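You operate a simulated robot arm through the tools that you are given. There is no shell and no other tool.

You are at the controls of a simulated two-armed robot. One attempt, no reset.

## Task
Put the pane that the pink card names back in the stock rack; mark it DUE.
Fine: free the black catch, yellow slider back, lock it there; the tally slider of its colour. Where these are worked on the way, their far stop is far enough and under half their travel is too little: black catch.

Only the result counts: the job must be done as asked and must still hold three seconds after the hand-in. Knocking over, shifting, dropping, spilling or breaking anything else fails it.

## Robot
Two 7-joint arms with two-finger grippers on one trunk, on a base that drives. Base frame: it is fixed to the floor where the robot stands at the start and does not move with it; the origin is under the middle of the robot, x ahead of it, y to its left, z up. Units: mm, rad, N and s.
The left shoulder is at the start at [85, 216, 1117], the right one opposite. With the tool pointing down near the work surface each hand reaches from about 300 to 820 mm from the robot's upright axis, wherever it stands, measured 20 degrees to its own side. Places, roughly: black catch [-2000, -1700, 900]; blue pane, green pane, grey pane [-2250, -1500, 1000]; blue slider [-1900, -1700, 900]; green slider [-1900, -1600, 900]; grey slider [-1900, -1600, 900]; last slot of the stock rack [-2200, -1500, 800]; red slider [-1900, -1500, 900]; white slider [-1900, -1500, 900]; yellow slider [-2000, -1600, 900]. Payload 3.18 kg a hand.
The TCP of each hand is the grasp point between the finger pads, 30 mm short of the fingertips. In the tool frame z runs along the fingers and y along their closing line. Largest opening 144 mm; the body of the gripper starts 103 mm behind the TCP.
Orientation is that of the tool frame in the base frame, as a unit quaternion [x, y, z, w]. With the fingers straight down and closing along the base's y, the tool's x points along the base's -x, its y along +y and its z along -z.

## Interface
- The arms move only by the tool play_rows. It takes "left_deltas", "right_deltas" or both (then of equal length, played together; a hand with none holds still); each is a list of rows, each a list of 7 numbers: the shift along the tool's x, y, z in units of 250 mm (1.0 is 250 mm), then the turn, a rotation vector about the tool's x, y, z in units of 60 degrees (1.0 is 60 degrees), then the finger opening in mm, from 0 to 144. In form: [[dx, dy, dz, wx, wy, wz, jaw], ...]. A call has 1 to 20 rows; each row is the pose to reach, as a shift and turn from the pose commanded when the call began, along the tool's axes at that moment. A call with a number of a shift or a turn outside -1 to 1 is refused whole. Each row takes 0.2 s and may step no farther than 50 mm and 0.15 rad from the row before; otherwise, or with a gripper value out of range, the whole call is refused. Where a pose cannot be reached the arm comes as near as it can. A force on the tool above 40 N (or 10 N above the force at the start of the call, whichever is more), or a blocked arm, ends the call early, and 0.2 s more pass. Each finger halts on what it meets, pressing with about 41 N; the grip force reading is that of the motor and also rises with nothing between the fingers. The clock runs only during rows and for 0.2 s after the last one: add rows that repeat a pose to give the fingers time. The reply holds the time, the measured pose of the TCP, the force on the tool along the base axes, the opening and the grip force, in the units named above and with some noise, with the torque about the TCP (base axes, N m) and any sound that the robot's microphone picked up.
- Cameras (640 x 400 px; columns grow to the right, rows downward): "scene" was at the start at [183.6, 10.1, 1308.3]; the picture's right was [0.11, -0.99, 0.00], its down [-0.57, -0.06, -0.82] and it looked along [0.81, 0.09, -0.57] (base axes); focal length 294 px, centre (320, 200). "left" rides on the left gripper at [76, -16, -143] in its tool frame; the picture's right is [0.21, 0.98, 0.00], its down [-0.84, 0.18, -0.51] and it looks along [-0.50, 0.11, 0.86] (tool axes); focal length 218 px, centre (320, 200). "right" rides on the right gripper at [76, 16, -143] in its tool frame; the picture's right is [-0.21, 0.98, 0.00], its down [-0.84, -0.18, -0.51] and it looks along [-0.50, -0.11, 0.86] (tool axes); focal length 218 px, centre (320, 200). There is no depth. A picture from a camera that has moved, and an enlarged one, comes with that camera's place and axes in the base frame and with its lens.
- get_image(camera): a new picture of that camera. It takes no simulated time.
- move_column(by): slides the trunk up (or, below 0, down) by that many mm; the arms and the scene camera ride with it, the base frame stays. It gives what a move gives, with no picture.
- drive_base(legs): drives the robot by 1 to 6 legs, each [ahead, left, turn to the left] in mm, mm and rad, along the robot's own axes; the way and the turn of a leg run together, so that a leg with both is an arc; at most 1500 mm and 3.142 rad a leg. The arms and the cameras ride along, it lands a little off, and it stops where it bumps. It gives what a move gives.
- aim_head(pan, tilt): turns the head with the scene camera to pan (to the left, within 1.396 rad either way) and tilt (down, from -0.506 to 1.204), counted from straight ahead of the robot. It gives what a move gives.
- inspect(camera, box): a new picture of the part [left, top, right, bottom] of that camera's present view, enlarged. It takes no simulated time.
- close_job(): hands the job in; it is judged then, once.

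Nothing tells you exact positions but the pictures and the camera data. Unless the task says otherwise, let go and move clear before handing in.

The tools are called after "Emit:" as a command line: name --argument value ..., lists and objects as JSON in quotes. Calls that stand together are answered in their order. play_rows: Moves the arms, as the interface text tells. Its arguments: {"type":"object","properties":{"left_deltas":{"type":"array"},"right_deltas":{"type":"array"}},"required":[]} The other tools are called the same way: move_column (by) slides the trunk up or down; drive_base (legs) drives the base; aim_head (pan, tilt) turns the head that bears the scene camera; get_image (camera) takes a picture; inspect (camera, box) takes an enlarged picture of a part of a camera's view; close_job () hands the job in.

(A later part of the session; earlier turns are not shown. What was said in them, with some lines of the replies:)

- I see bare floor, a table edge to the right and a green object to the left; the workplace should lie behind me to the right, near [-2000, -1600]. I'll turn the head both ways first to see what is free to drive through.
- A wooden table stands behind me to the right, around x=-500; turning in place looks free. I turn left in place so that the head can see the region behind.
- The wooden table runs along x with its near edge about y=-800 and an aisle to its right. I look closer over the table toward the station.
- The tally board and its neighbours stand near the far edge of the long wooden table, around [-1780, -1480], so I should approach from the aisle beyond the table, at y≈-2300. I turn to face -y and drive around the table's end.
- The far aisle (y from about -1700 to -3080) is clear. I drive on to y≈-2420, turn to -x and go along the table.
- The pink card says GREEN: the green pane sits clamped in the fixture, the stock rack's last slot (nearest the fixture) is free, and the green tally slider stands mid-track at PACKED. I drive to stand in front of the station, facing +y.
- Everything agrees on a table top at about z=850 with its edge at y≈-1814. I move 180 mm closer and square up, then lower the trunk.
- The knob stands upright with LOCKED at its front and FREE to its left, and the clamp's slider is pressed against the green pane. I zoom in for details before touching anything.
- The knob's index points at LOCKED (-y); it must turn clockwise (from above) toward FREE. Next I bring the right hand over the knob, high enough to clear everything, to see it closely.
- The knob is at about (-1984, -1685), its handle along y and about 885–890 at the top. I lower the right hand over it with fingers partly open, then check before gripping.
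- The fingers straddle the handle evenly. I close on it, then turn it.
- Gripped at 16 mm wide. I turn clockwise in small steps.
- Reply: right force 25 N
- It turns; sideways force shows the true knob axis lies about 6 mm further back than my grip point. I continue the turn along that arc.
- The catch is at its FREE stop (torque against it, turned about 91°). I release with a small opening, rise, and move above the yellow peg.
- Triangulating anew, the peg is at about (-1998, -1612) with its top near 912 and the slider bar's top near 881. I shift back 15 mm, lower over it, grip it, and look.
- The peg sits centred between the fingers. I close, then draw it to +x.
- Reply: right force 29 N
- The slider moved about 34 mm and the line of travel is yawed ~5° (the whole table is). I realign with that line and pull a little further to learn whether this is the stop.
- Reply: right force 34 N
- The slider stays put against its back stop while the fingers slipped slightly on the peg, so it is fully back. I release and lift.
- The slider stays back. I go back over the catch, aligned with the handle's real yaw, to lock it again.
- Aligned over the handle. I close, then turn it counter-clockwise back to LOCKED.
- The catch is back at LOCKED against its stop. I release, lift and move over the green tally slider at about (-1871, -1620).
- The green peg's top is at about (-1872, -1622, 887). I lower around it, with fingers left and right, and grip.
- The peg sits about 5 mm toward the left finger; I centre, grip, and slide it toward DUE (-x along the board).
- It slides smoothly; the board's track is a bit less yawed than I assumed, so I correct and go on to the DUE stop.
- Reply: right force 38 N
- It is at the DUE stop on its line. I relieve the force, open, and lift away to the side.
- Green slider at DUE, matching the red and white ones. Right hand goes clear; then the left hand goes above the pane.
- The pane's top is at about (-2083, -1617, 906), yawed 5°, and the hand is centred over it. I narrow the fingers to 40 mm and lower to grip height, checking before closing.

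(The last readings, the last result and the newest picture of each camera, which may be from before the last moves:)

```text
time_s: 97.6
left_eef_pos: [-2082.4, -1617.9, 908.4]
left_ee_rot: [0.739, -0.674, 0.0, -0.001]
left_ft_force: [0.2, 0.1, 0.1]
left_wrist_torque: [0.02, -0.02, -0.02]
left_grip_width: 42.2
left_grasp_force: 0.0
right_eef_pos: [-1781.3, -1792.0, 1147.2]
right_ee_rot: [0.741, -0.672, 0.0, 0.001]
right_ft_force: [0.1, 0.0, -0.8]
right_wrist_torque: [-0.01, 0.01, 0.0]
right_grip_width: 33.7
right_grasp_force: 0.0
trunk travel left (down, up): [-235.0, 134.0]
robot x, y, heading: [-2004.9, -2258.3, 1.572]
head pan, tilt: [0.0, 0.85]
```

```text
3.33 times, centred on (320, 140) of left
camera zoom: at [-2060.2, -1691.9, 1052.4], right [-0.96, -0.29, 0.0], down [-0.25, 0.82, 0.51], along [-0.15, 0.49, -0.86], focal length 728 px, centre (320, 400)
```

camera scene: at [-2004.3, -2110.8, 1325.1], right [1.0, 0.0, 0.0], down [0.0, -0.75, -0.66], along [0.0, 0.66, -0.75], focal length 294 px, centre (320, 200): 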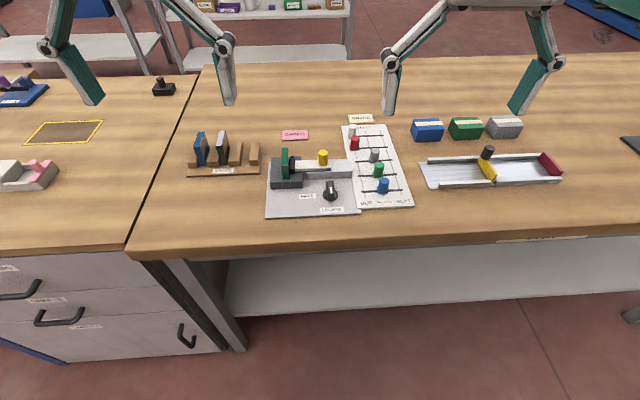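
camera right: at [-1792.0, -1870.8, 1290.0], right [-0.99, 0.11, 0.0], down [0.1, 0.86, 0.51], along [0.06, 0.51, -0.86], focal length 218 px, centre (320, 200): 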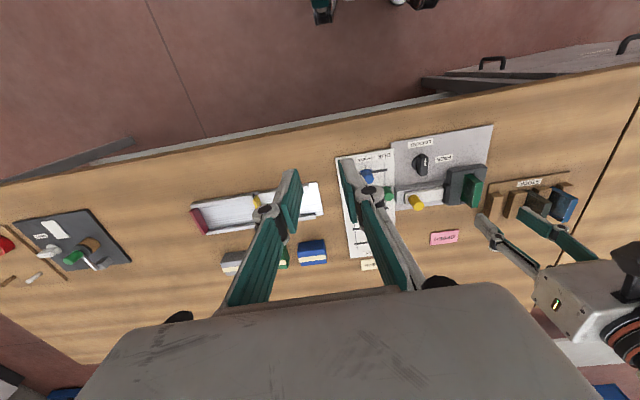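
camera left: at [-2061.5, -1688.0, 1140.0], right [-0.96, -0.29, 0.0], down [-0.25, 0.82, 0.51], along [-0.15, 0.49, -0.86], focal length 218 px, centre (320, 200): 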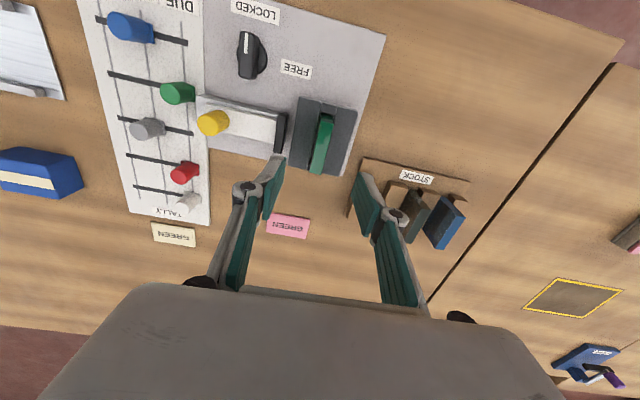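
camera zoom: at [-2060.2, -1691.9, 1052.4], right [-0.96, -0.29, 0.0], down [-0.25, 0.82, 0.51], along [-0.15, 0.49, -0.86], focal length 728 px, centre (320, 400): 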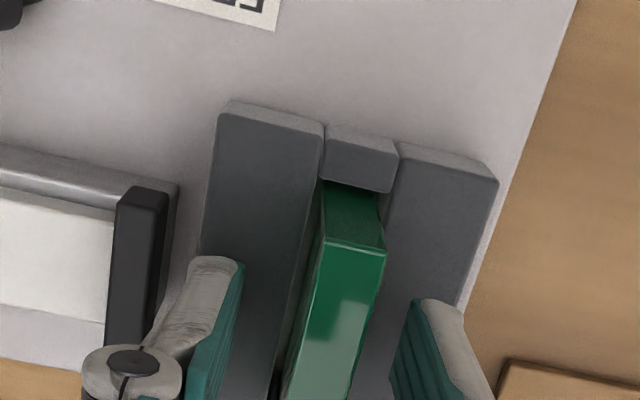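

Nearly centred (pane 1–2 mm toward the left pad). I nudge, close, and confirm the grip before lifting.

Emit:
play_rows --left_deltas '[[0, 0.006, 0, 0, 0, 0, 42], [0, 0.006, 0, 0, 0, 0, 30], [0, 0.006, 0, 0, 0, 0, 20], [0, 0.006, 0, 0, 0, 0, 10], [0, 0.006, 0, 0, 0, 0, 0], [0, 0.006, 0, 0, 0, 0, 0], [0, 0.006, 0, 0, 0, 0, 0]]'

Emit:
inspect --camera "scene" --box '[241, 130, 337, 190]'

```text
time_s: 99.2
left_eef_pos: [-2084.1, -1617.2, 908.6]
left_ee_rot: [0.738, -0.675, 0.001, 0.0]
left_ft_force: [0.2, 0.2, 0.7]
left_wrist_torque: [0.03, -0.01, -0.02]
left_grip_width: 14.3
left_grasp_force: 41.6
right_eef_pos: [-1781.4, -1791.7, 1147.0]
right_ee_rot: [0.741, -0.672, 0.001, 0.0]
right_ft_force: [0.3, 0.3, -0.4]
right_wrist_torque: [-0.01, 0.0, -0.02]
right_grip_width: 34.2
right_grasp_force: 0.0
trunk travel left (down, up): [-235.0, 134.0]
robot x, y, heading: [-2003.4, -2257.9, 1.573]
head pan, tilt: [0.0, 0.85]
```

```text
6.67 times, centred on (289, 160) of scene
camera zoom: at [-2004.3, -2110.9, 1325.0], right [1.0, 0.0, 0.0], down [0.0, -0.75, -0.66], along [0.0, 0.66, -0.75], focal length 1957 px, centre (527, 467)
```

zoom: 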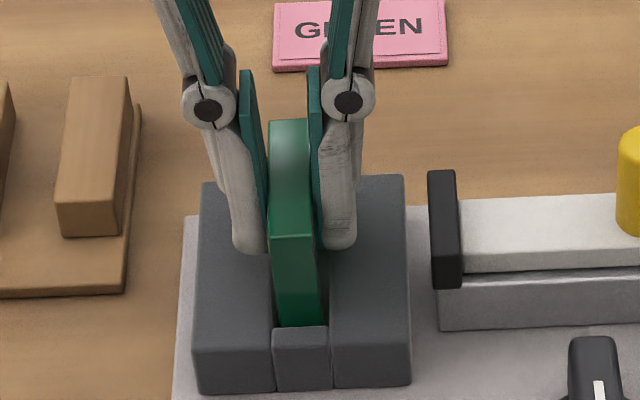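

Firm grip at 14.3 mm. I lift the pane straight out.

Emit:
play_rows --left_deltas '[[0, 0, -0.03, 0, 0, 0, 0], [0, 0, -0.08, 0, 0, 0, 0], [0, 0, -0.16, 0, 0, 0, 0], [0, 0, -0.26, 0, 0, 0, 0], [0, 0, -0.36, 0, 0, 0, 0], [0, 0, -0.36, 0, 0, 0, 0]]'

Emit:
get_image --camera "left"

Emit:
inspect --camera "left" --box '[320, 120, 512, 240]'

Emit:
inspect --camera "scene" --box '[180, 100, 308, 180]'

Emit:
inspect --camera "right" --box '[440, 140, 600, 240]'

```text
time_s: 100.6
left_eef_pos: [-2083.4, -1616.6, 998.5]
left_ee_rot: [0.738, -0.675, 0.001, 0.0]
left_ft_force: [-0.1, 0.0, -1.1]
left_wrist_torque: [0.01, 0.0, -0.02]
left_grip_width: 14.3
left_grasp_force: 41.0
right_eef_pos: [-1780.7, -1791.8, 1146.6]
right_ee_rot: [0.741, -0.672, 0.0, 0.0]
right_ft_force: [0.4, 0.9, 0.3]
right_wrist_torque: [-0.05, 0.03, 0.01]
right_grip_width: 34.0
right_grasp_force: 0.1
trunk travel left (down, up): [-235.0, 134.0]
robot x, y, heading: [-2007.1, -2262.6, 1.575]
head pan, tilt: [0.0, 0.85]
```

```text
taken
camera left: at [-2062.2, -1691.0, 1141.9], right [-0.96, -0.29, 0.0], down [-0.25, 0.82, 0.51], along [-0.15, 0.48, -0.86], focal length 218 px, centre (320, 200)
```

left: 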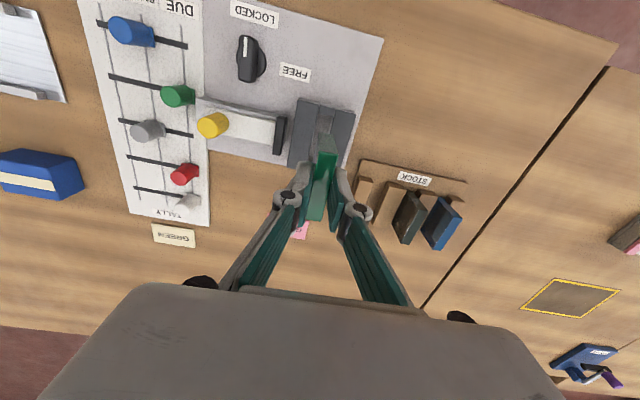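

```text
3.33 times, centred on (416, 180) of left
camera zoom: at [-2062.2, -1691.0, 1141.9], right [-0.96, -0.29, 0.0], down [-0.25, 0.82, 0.51], along [-0.15, 0.48, -0.86], focal length 728 px, centre (0, 267)
```

zoom: 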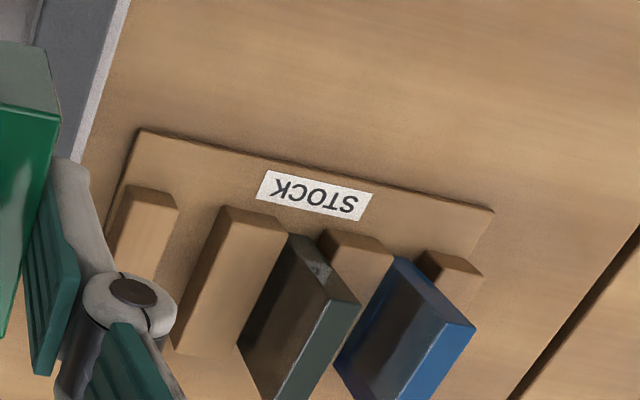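

```text
5.00 times, centred on (244, 140) of scene
camera zoom: at [-2004.5, -2110.5, 1324.9], right [1.0, 0.0, 0.0], down [0.0, -0.75, -0.66], along [0.0, 0.66, -0.75], focal length 1468 px, centre (700, 500)
```

zoom: 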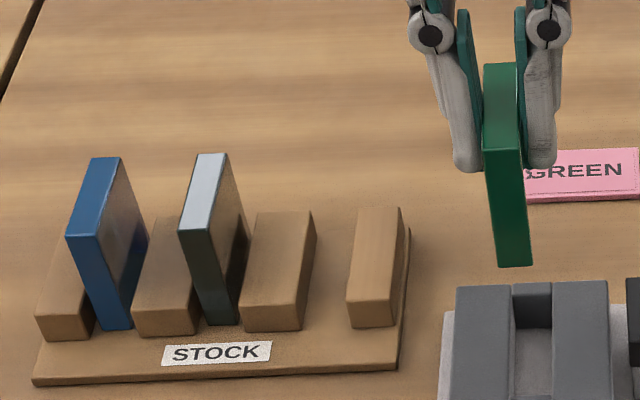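

```text
4.00 times, centred on (520, 190) of right
camera zoom: at [-1791.6, -1869.8, 1289.4], right [-0.99, 0.11, 0.0], down [0.1, 0.86, 0.51], along [0.06, 0.5, -0.86], focal length 873 px, centre (-480, 240)
```

zoom: 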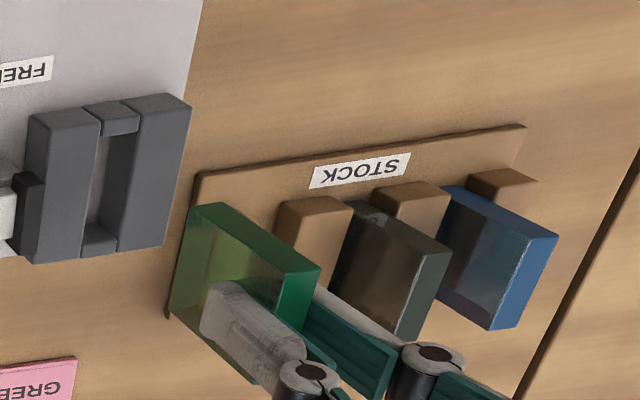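

The pane hangs free and upright. I carry it over the rack's empty slot (centre about (-2185, -1552)) and lower to just above the blocks, then check alignment.

Emit:
play_rows --left_deltas '[[-0.049, 0.064, 0, 0, 0, 0, 0], [-0.098, 0.127, 0, 0, 0, 0, 0], [-0.147, 0.191, 0, 0, 0, 0.004, 0], [-0.196, 0.255, 0, 0, 0, 0.008, 0], [-0.245, 0.318, 0, 0, 0, 0.008, 0], [-0.2935, 0.3818, 0, 0, 0, 0.008, 0], [-0.2935, 0.3818, 0.1, 0, 0, 0.008, 0], [-0.2935, 0.3818, 0.2, 0, 0, 0.008, 0], [-0.2935, 0.3818, 0.24, 0, 0, 0.008, 0], [-0.2935, 0.3818, 0.24, 0, 0, 0.008, 0]]'

Emit:
inspect --camera "scene" --box '[180, 110, 276, 170]'

Emit:
inspect --camera "left" --box '[272, 80, 464, 200]'

Emit:
inspect --camera "right" --box '[440, 140, 600, 240]'

```text
time_s: 102.8
left_eef_pos: [-2187.1, -1550.8, 939.1]
left_ee_rot: [0.735, -0.678, 0.001, 0.0]
left_ft_force: [0.4, 0.9, -2.2]
left_wrist_torque: [0.01, 0.06, -0.02]
left_grip_width: 14.5
left_grasp_force: 41.0
left hand out of reach, approached as far as the arm can: row 6
right_eef_pos: [-1780.7, -1792.8, 1146.1]
right_ee_rot: [0.741, -0.672, 0.0, 0.0]
right_ft_force: [-0.1, -0.7, -0.2]
right_wrist_torque: [-0.03, -0.02, 0.0]
right_grip_width: 33.6
right_grasp_force: 0.0
trunk travel left (down, up): [-235.0, 134.0]
robot x, y, heading: [-2007.0, -2259.2, 1.575]
head pan, tilt: [0.0, 0.85]
```

```text
6.67 times, centred on (228, 140) of scene
camera zoom: at [-2004.3, -2110.9, 1325.1], right [1.0, 0.0, 0.0], down [0.0, -0.75, -0.66], along [0.0, 0.66, -0.75], focal length 1957 px, centre (933, 600)
```

zoom: 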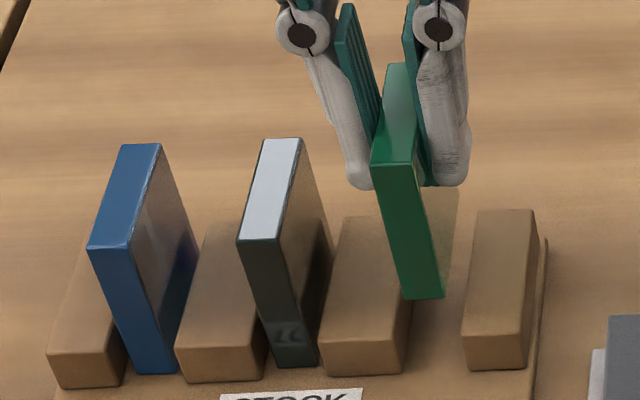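

```text
3.33 times, centred on (368, 140) of left
camera zoom: at [-2165.4, -1625.8, 1082.9], right [-0.96, -0.29, 0.0], down [-0.25, 0.83, 0.51], along [-0.14, 0.49, -0.86], focal length 728 px, centre (160, 400)
```

zoom: 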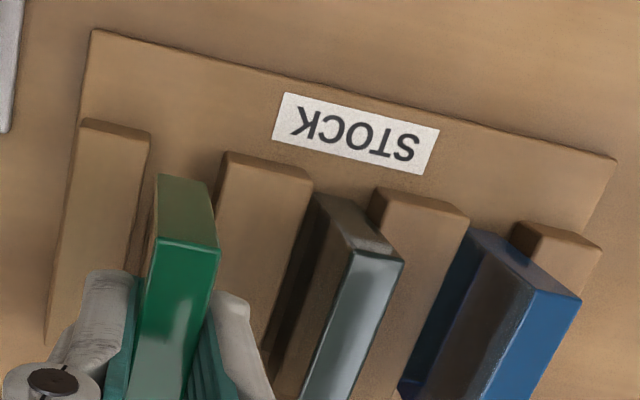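

```text
4.00 times, centred on (520, 190) of right
camera zoom: at [-1791.4, -1870.2, 1289.6], right [-0.99, 0.11, 0.0], down [0.1, 0.86, 0.51], along [0.06, 0.5, -0.86], focal length 873 px, centre (-480, 240)
```

zoom: 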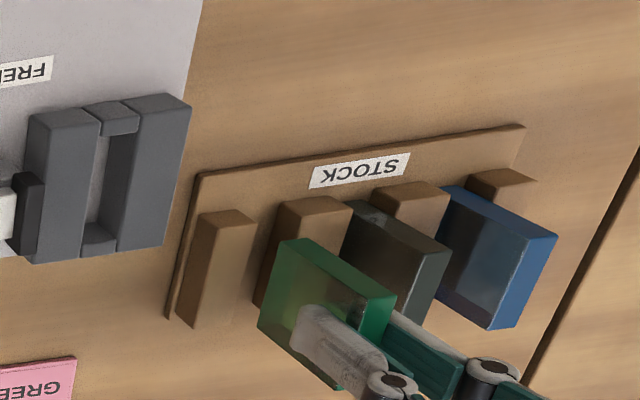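

The pane hangs squarely above the slot (about ±4 mm play). I nudge 1 mm left and 2 mm forward and lower into it.

Emit:
play_rows --left_deltas '[[0.008, 0.004, 0, 0, 0, 0, 0], [0.008, 0.004, 0.025, 0, 0, 0, 0], [0.008, 0.004, 0.05, 0, 0, 0, 0], [0.008, 0.004, 0.07, 0, 0, 0, 0], [0.008, 0.004, 0.085, 0, 0, 0, 0], [0.008, 0.004, 0.1, 0, 0, 0, 0], [0.008, 0.004, 0.108, 0, 0, 0, 0]]'

Emit:
inspect --camera "scene" --box '[180, 110, 276, 170]'

Emit:
inspect --camera "left" --box '[272, 80, 464, 200]'

```text
time_s: 104.4
left_eef_pos: [-2187.3, -1555.3, 912.9]
left_ee_rot: [0.734, -0.679, 0.0, -0.001]
left_ft_force: [0.4, 0.5, -0.3]
left_wrist_torque: [-0.01, 0.0, -0.02]
left_grip_width: 14.4
left_grasp_force: 40.7
right_eef_pos: [-1781.1, -1791.6, 1147.0]
right_ee_rot: [0.741, -0.672, -0.001, 0.0]
right_ft_force: [-0.2, 0.6, -0.9]
right_wrist_torque: [-0.01, 0.0, -0.01]
right_grip_width: 33.8
right_grasp_force: 0.0
trunk travel left (down, up): [-235.0, 134.0]
robot x, y, heading: [-2006.2, -2260.4, 1.573]
head pan, tilt: [0.0, 0.85]
```

```text
6.67 times, centred on (228, 140) of scene
camera zoom: at [-2004.4, -2110.8, 1325.0], right [1.0, 0.0, 0.0], down [0.0, -0.75, -0.66], along [0.0, 0.66, -0.75], focal length 1957 px, centre (933, 600)
```

zoom: 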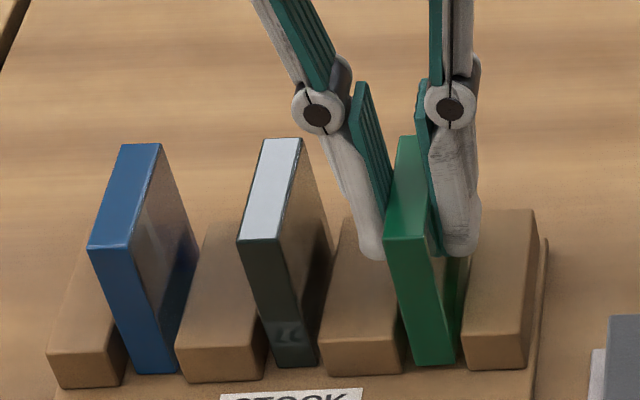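

```text
3.33 times, centred on (368, 140) of left
camera zoom: at [-2166.3, -1629.5, 1055.5], right [-0.96, -0.29, 0.0], down [-0.25, 0.83, 0.51], along [-0.14, 0.49, -0.86], focal length 728 px, centre (160, 400)
```

zoom: 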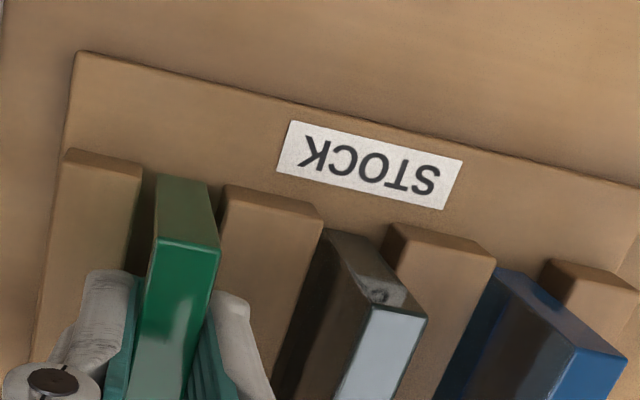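

It is inside the slot with no contact force yet. I lower the last few millimetres until it touches.

Emit:
play_rows --left_deltas '[[0, 0, 0.006, 0, 0, 0, 0], [0, 0, 0.012, 0, 0, 0, 0], [0, 0, 0.016, 0, 0, 0, 0], [0, 0, 0.016, 0, 0, 0, 0]]'

Emit:
inspect --camera "scene" --box '[180, 110, 276, 170]'

```text
time_s: 105.4
left_eef_pos: [-2186.5, -1555.1, 909.5]
left_ee_rot: [0.736, -0.677, 0.0, 0.0]
left_ft_force: [0.3, -1.9, 1.4]
left_wrist_torque: [-0.13, 0.02, 0.01]
left_grip_width: 14.0
left_grasp_force: 40.8
right_eef_pos: [-1781.1, -1793.2, 1146.8]
right_ee_rot: [0.741, -0.672, 0.0, 0.0]
right_ft_force: [-0.6, -1.3, -0.1]
right_wrist_torque: [0.04, 0.03, 0.02]
right_grip_width: 33.8
right_grasp_force: 0.0
trunk travel left (down, up): [-235.0, 134.0]
robot x, y, heading: [-2004.0, -2258.6, 1.573]
head pan, tilt: [0.0, 0.85]
```

```text
6.67 times, centred on (228, 140) of scene
camera zoom: at [-2004.3, -2111.3, 1325.1], right [1.0, 0.0, 0.0], down [0.0, -0.75, -0.66], along [0.0, 0.66, -0.75], focal length 1957 px, centre (933, 600)
```

zoom: 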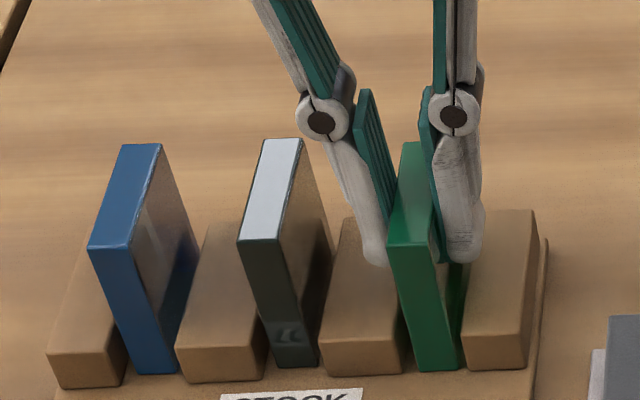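

Emit:
play_rows --left_deltas '[[0, 0, 0.004, 0, 0, 0, 0], [0, 0, 0.008, 0, 0, 0, 0], [0, 0, 0.008, 0, 0, 0, 0]]'

Emit:
inspect --camera "scene" --box '[180, 110, 276, 170]'

```text
time_s: 106.2
left_eef_pos: [-2187.2, -1556.1, 909.4]
left_ee_rot: [0.735, -0.678, -0.001, -0.002]
left_ft_force: [-1.7, 1.5, 18.0]
left_wrist_torque: [-0.49, 0.1, -0.08]
left_grip_width: 14.3
left_grasp_force: 40.7
right_eef_pos: [-1781.1, -1792.9, 1147.4]
right_ee_rot: [0.741, -0.672, -0.001, 0.0]
right_ft_force: [0.8, 0.1, -0.1]
right_wrist_torque: [0.01, 0.02, -0.02]
right_grip_width: 33.9
right_grasp_force: 0.2
trunk travel left (down, up): [-235.0, 134.0]
robot x, y, heading: [-2003.4, -2260.3, 1.575]
head pan, tilt: [0.0, 0.85]
```

```text
6.67 times, centred on (228, 140) of scene
camera zoom: at [-2004.2, -2112.5, 1325.5], right [1.0, 0.0, 0.0], down [0.0, -0.75, -0.66], along [0.0, 0.66, -0.75], focal length 1957 px, centre (933, 600)
```

zoom: 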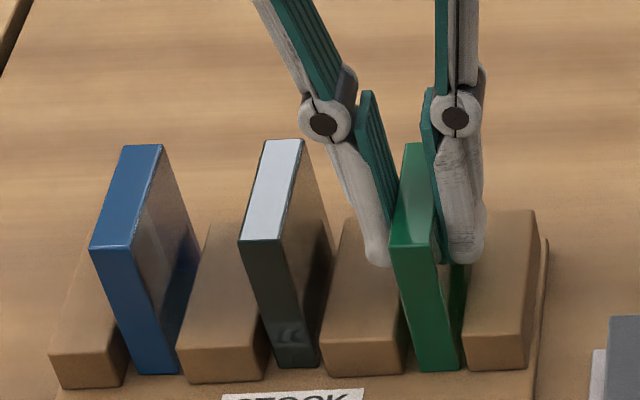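

The pane is seated on the rack plate (18 N upward reaction). I relieve the pressure, open moderately and rise straight up.

Emit:
play_rows --left_deltas '[[0, 0, -0.006, 0, 0, 0, 0], [0, 0, -0.008, 0, 0, 0, 0], [0, 0, -0.008, 0, 0, 0, 20], [0, 0, -0.008, 0, 0, 0, 30], [0, 0, -0.008, 0, 0, 0, 36], [0, 0, -0.008, 0, 0, 0, 36], [0, 0, -0.06, 0, 0, 0, 36], [0, 0, -0.16, 0, 0, 0, 36], [0, 0, -0.26, 0, 0, 0, 36]]'

Emit:
inspect --camera "scene" --box '[180, 110, 276, 170]'

Emit:
inspect --camera "left" --box '[272, 80, 464, 200]'

```text
time_s: 108.2
left_eef_pos: [-2185.7, -1554.4, 972.6]
left_ee_rot: [0.735, -0.678, 0.001, 0.0]
left_ft_force: [-0.4, -0.6, 0.8]
left_wrist_torque: [0.03, -0.01, -0.02]
left_grip_width: 36.2
left_grasp_force: 0.1
right_eef_pos: [-1781.1, -1792.2, 1146.8]
right_ee_rot: [0.741, -0.671, 0.0, -0.001]
right_ft_force: [0.6, 0.0, 0.0]
right_wrist_torque: [0.01, 0.0, 0.04]
right_grip_width: 34.0
right_grasp_force: 0.1
trunk travel left (down, up): [-235.0, 134.0]
robot x, y, heading: [-2004.8, -2260.4, 1.576]
head pan, tilt: [0.0, 0.85]
```

```text
6.67 times, centred on (228, 140) of scene
camera zoom: at [-2004.1, -2111.3, 1325.1], right [1.0, 0.0, 0.0], down [0.0, -0.75, -0.66], along [0.0, 0.66, -0.75], focal length 1957 px, centre (933, 600)
```

zoom: 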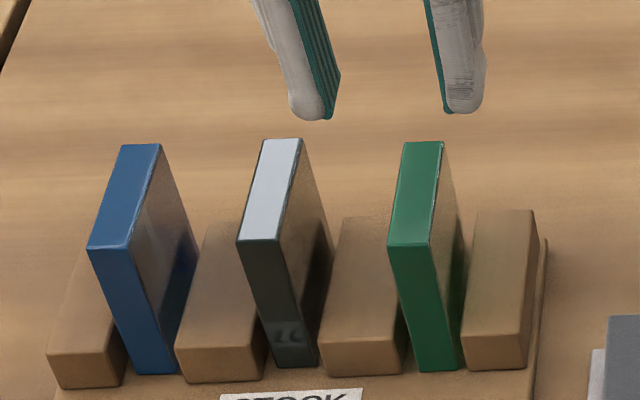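

```text
3.33 times, centred on (368, 140) of left
camera zoom: at [-2165.3, -1629.3, 1115.5], right [-0.96, -0.29, 0.0], down [-0.25, 0.83, 0.51], along [-0.14, 0.49, -0.86], focal length 728 px, centre (160, 400)
```

zoom: 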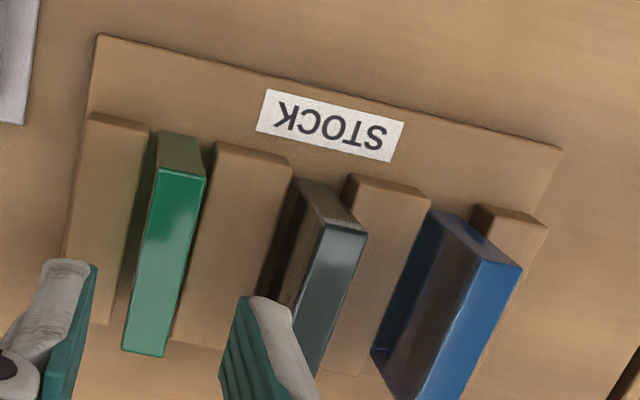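

The green pane stands in the last slot, level with its neighbours. I retract the left hand and take a final look at everything.

Emit:
play_rows --left_deltas '[[0, 0, -0.15, 0, 0, 0, 36], [0.1, 0, -0.3, 0, 0, 0, 36], [0.25, 0, -0.4, 0, 0, 0, 36], [0.4, 0, -0.5, 0, 0, 0, 36], [0.55, 0, -0.6, 0, 0, 0, 36], [0.7, 0, -0.65, 0, 0, 0, 36], [0.8, 0, -0.65, 0, 0, 0, 36], [0.8, 0, -0.65, 0, 0, 0, 36]]'

Emit:
inspect --camera "scene" --box '[170, 100, 298, 180]'

Emit:
inspect --camera "scene" --box '[260, 110, 420, 210]'

Emit:
get_image --camera "scene"

```text
time_s: 110.0
left_eef_pos: [-2170.8, -1755.2, 1132.6]
left_ee_rot: [0.734, -0.679, 0.001, -0.001]
left_ft_force: [0.4, 0.2, 0.4]
left_wrist_torque: [0.01, 0.0, 0.03]
left_grip_width: 36.0
left_grasp_force: 0.0
left hand out of reach, approached as far as the arm can: row 1
right_eef_pos: [-1780.9, -1792.2, 1145.9]
right_ee_rot: [0.741, -0.672, 0.0, 0.0]
right_ft_force: [-0.1, -0.4, -0.4]
right_wrist_torque: [0.0, -0.01, 0.01]
right_grip_width: 34.3
right_grasp_force: 0.1
trunk travel left (down, up): [-235.0, 134.0]
robot x, y, heading: [-2005.3, -2262.1, 1.577]
head pan, tilt: [0.0, 0.85]
```

```text
5.00 times, centred on (234, 140) of scene
camera zoom: at [-2004.3, -2110.7, 1325.0], right [1.0, 0.0, 0.0], down [0.0, -0.75, -0.66], along [0.0, 0.66, -0.75], focal length 1468 px, centre (750, 500)
```

zoom: 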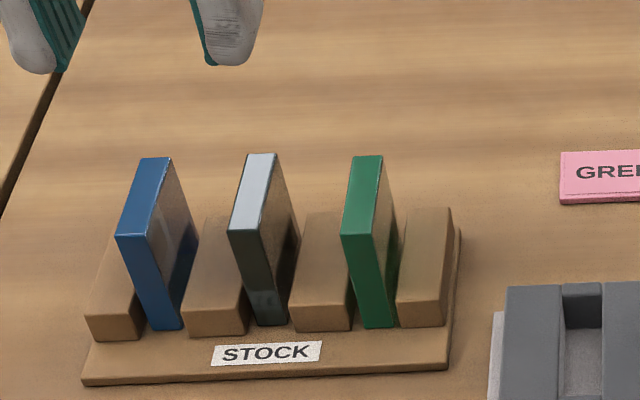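

```text
4.00 times, centred on (340, 160) of scene
camera zoom: at [-2004.3, -2110.7, 1325.0], right [1.0, 0.0, 0.0], down [0.0, -0.75, -0.66], along [0.0, 0.66, -0.75], focal length 1174 px, centre (240, 360)
```

zoom: 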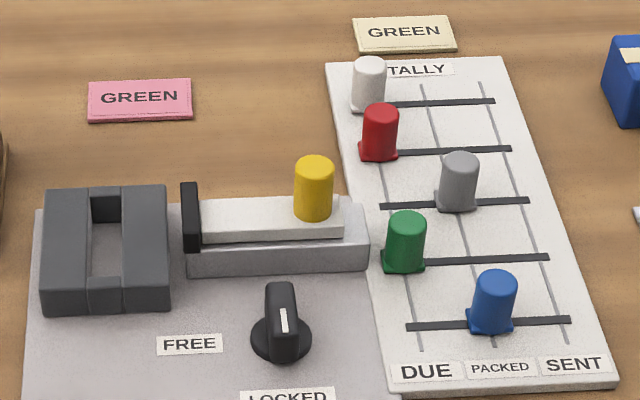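

```text
taken
camera scene: at [-2004.3, -2110.7, 1325.0], right [1.0, 0.0, 0.0], down [0.0, -0.75, -0.66], along [0.0, 0.66, -0.75], focal length 294 px, centre (320, 200)
```

scene: 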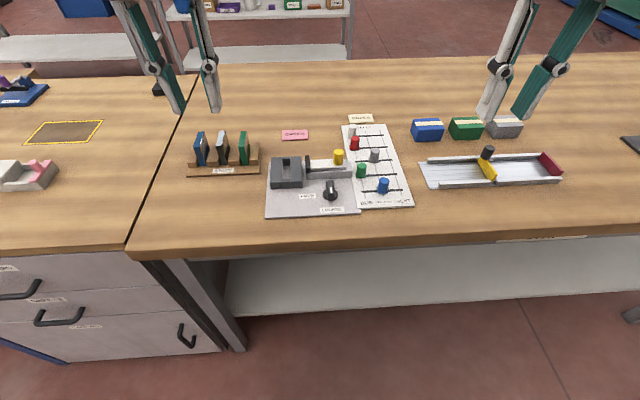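

The final pictures show the green pane in the last slot of the stock rack and the yellow slider fully back. The catch is at LOCKED, the green tally slider is at DUE, and both hands are clear. I hand the job in.

Emit:
close_job

```text
The job is handed in.
```

The job is handed in. The last pictures show it done as asked, but I got no verdict back.

- **Pane:** the pink card says GREEN. The green pane is in the last slot of the stock rack, level with the blue and grey ones, and I felt it touch down before letting go.
- **Catch and yellow slider:** I turned the black catch to its FREE stop and drew the yellow slider back to its stop. I then turned the catch back to its LOCKED stop, and the slider has stayed back.
- **Tally:** the green slider is pushed to its stop at DUE, in line with the red and white ones already there.

I saw nothing else moved or knocked over in the final pictures. Both hands are empty and clear of the table.
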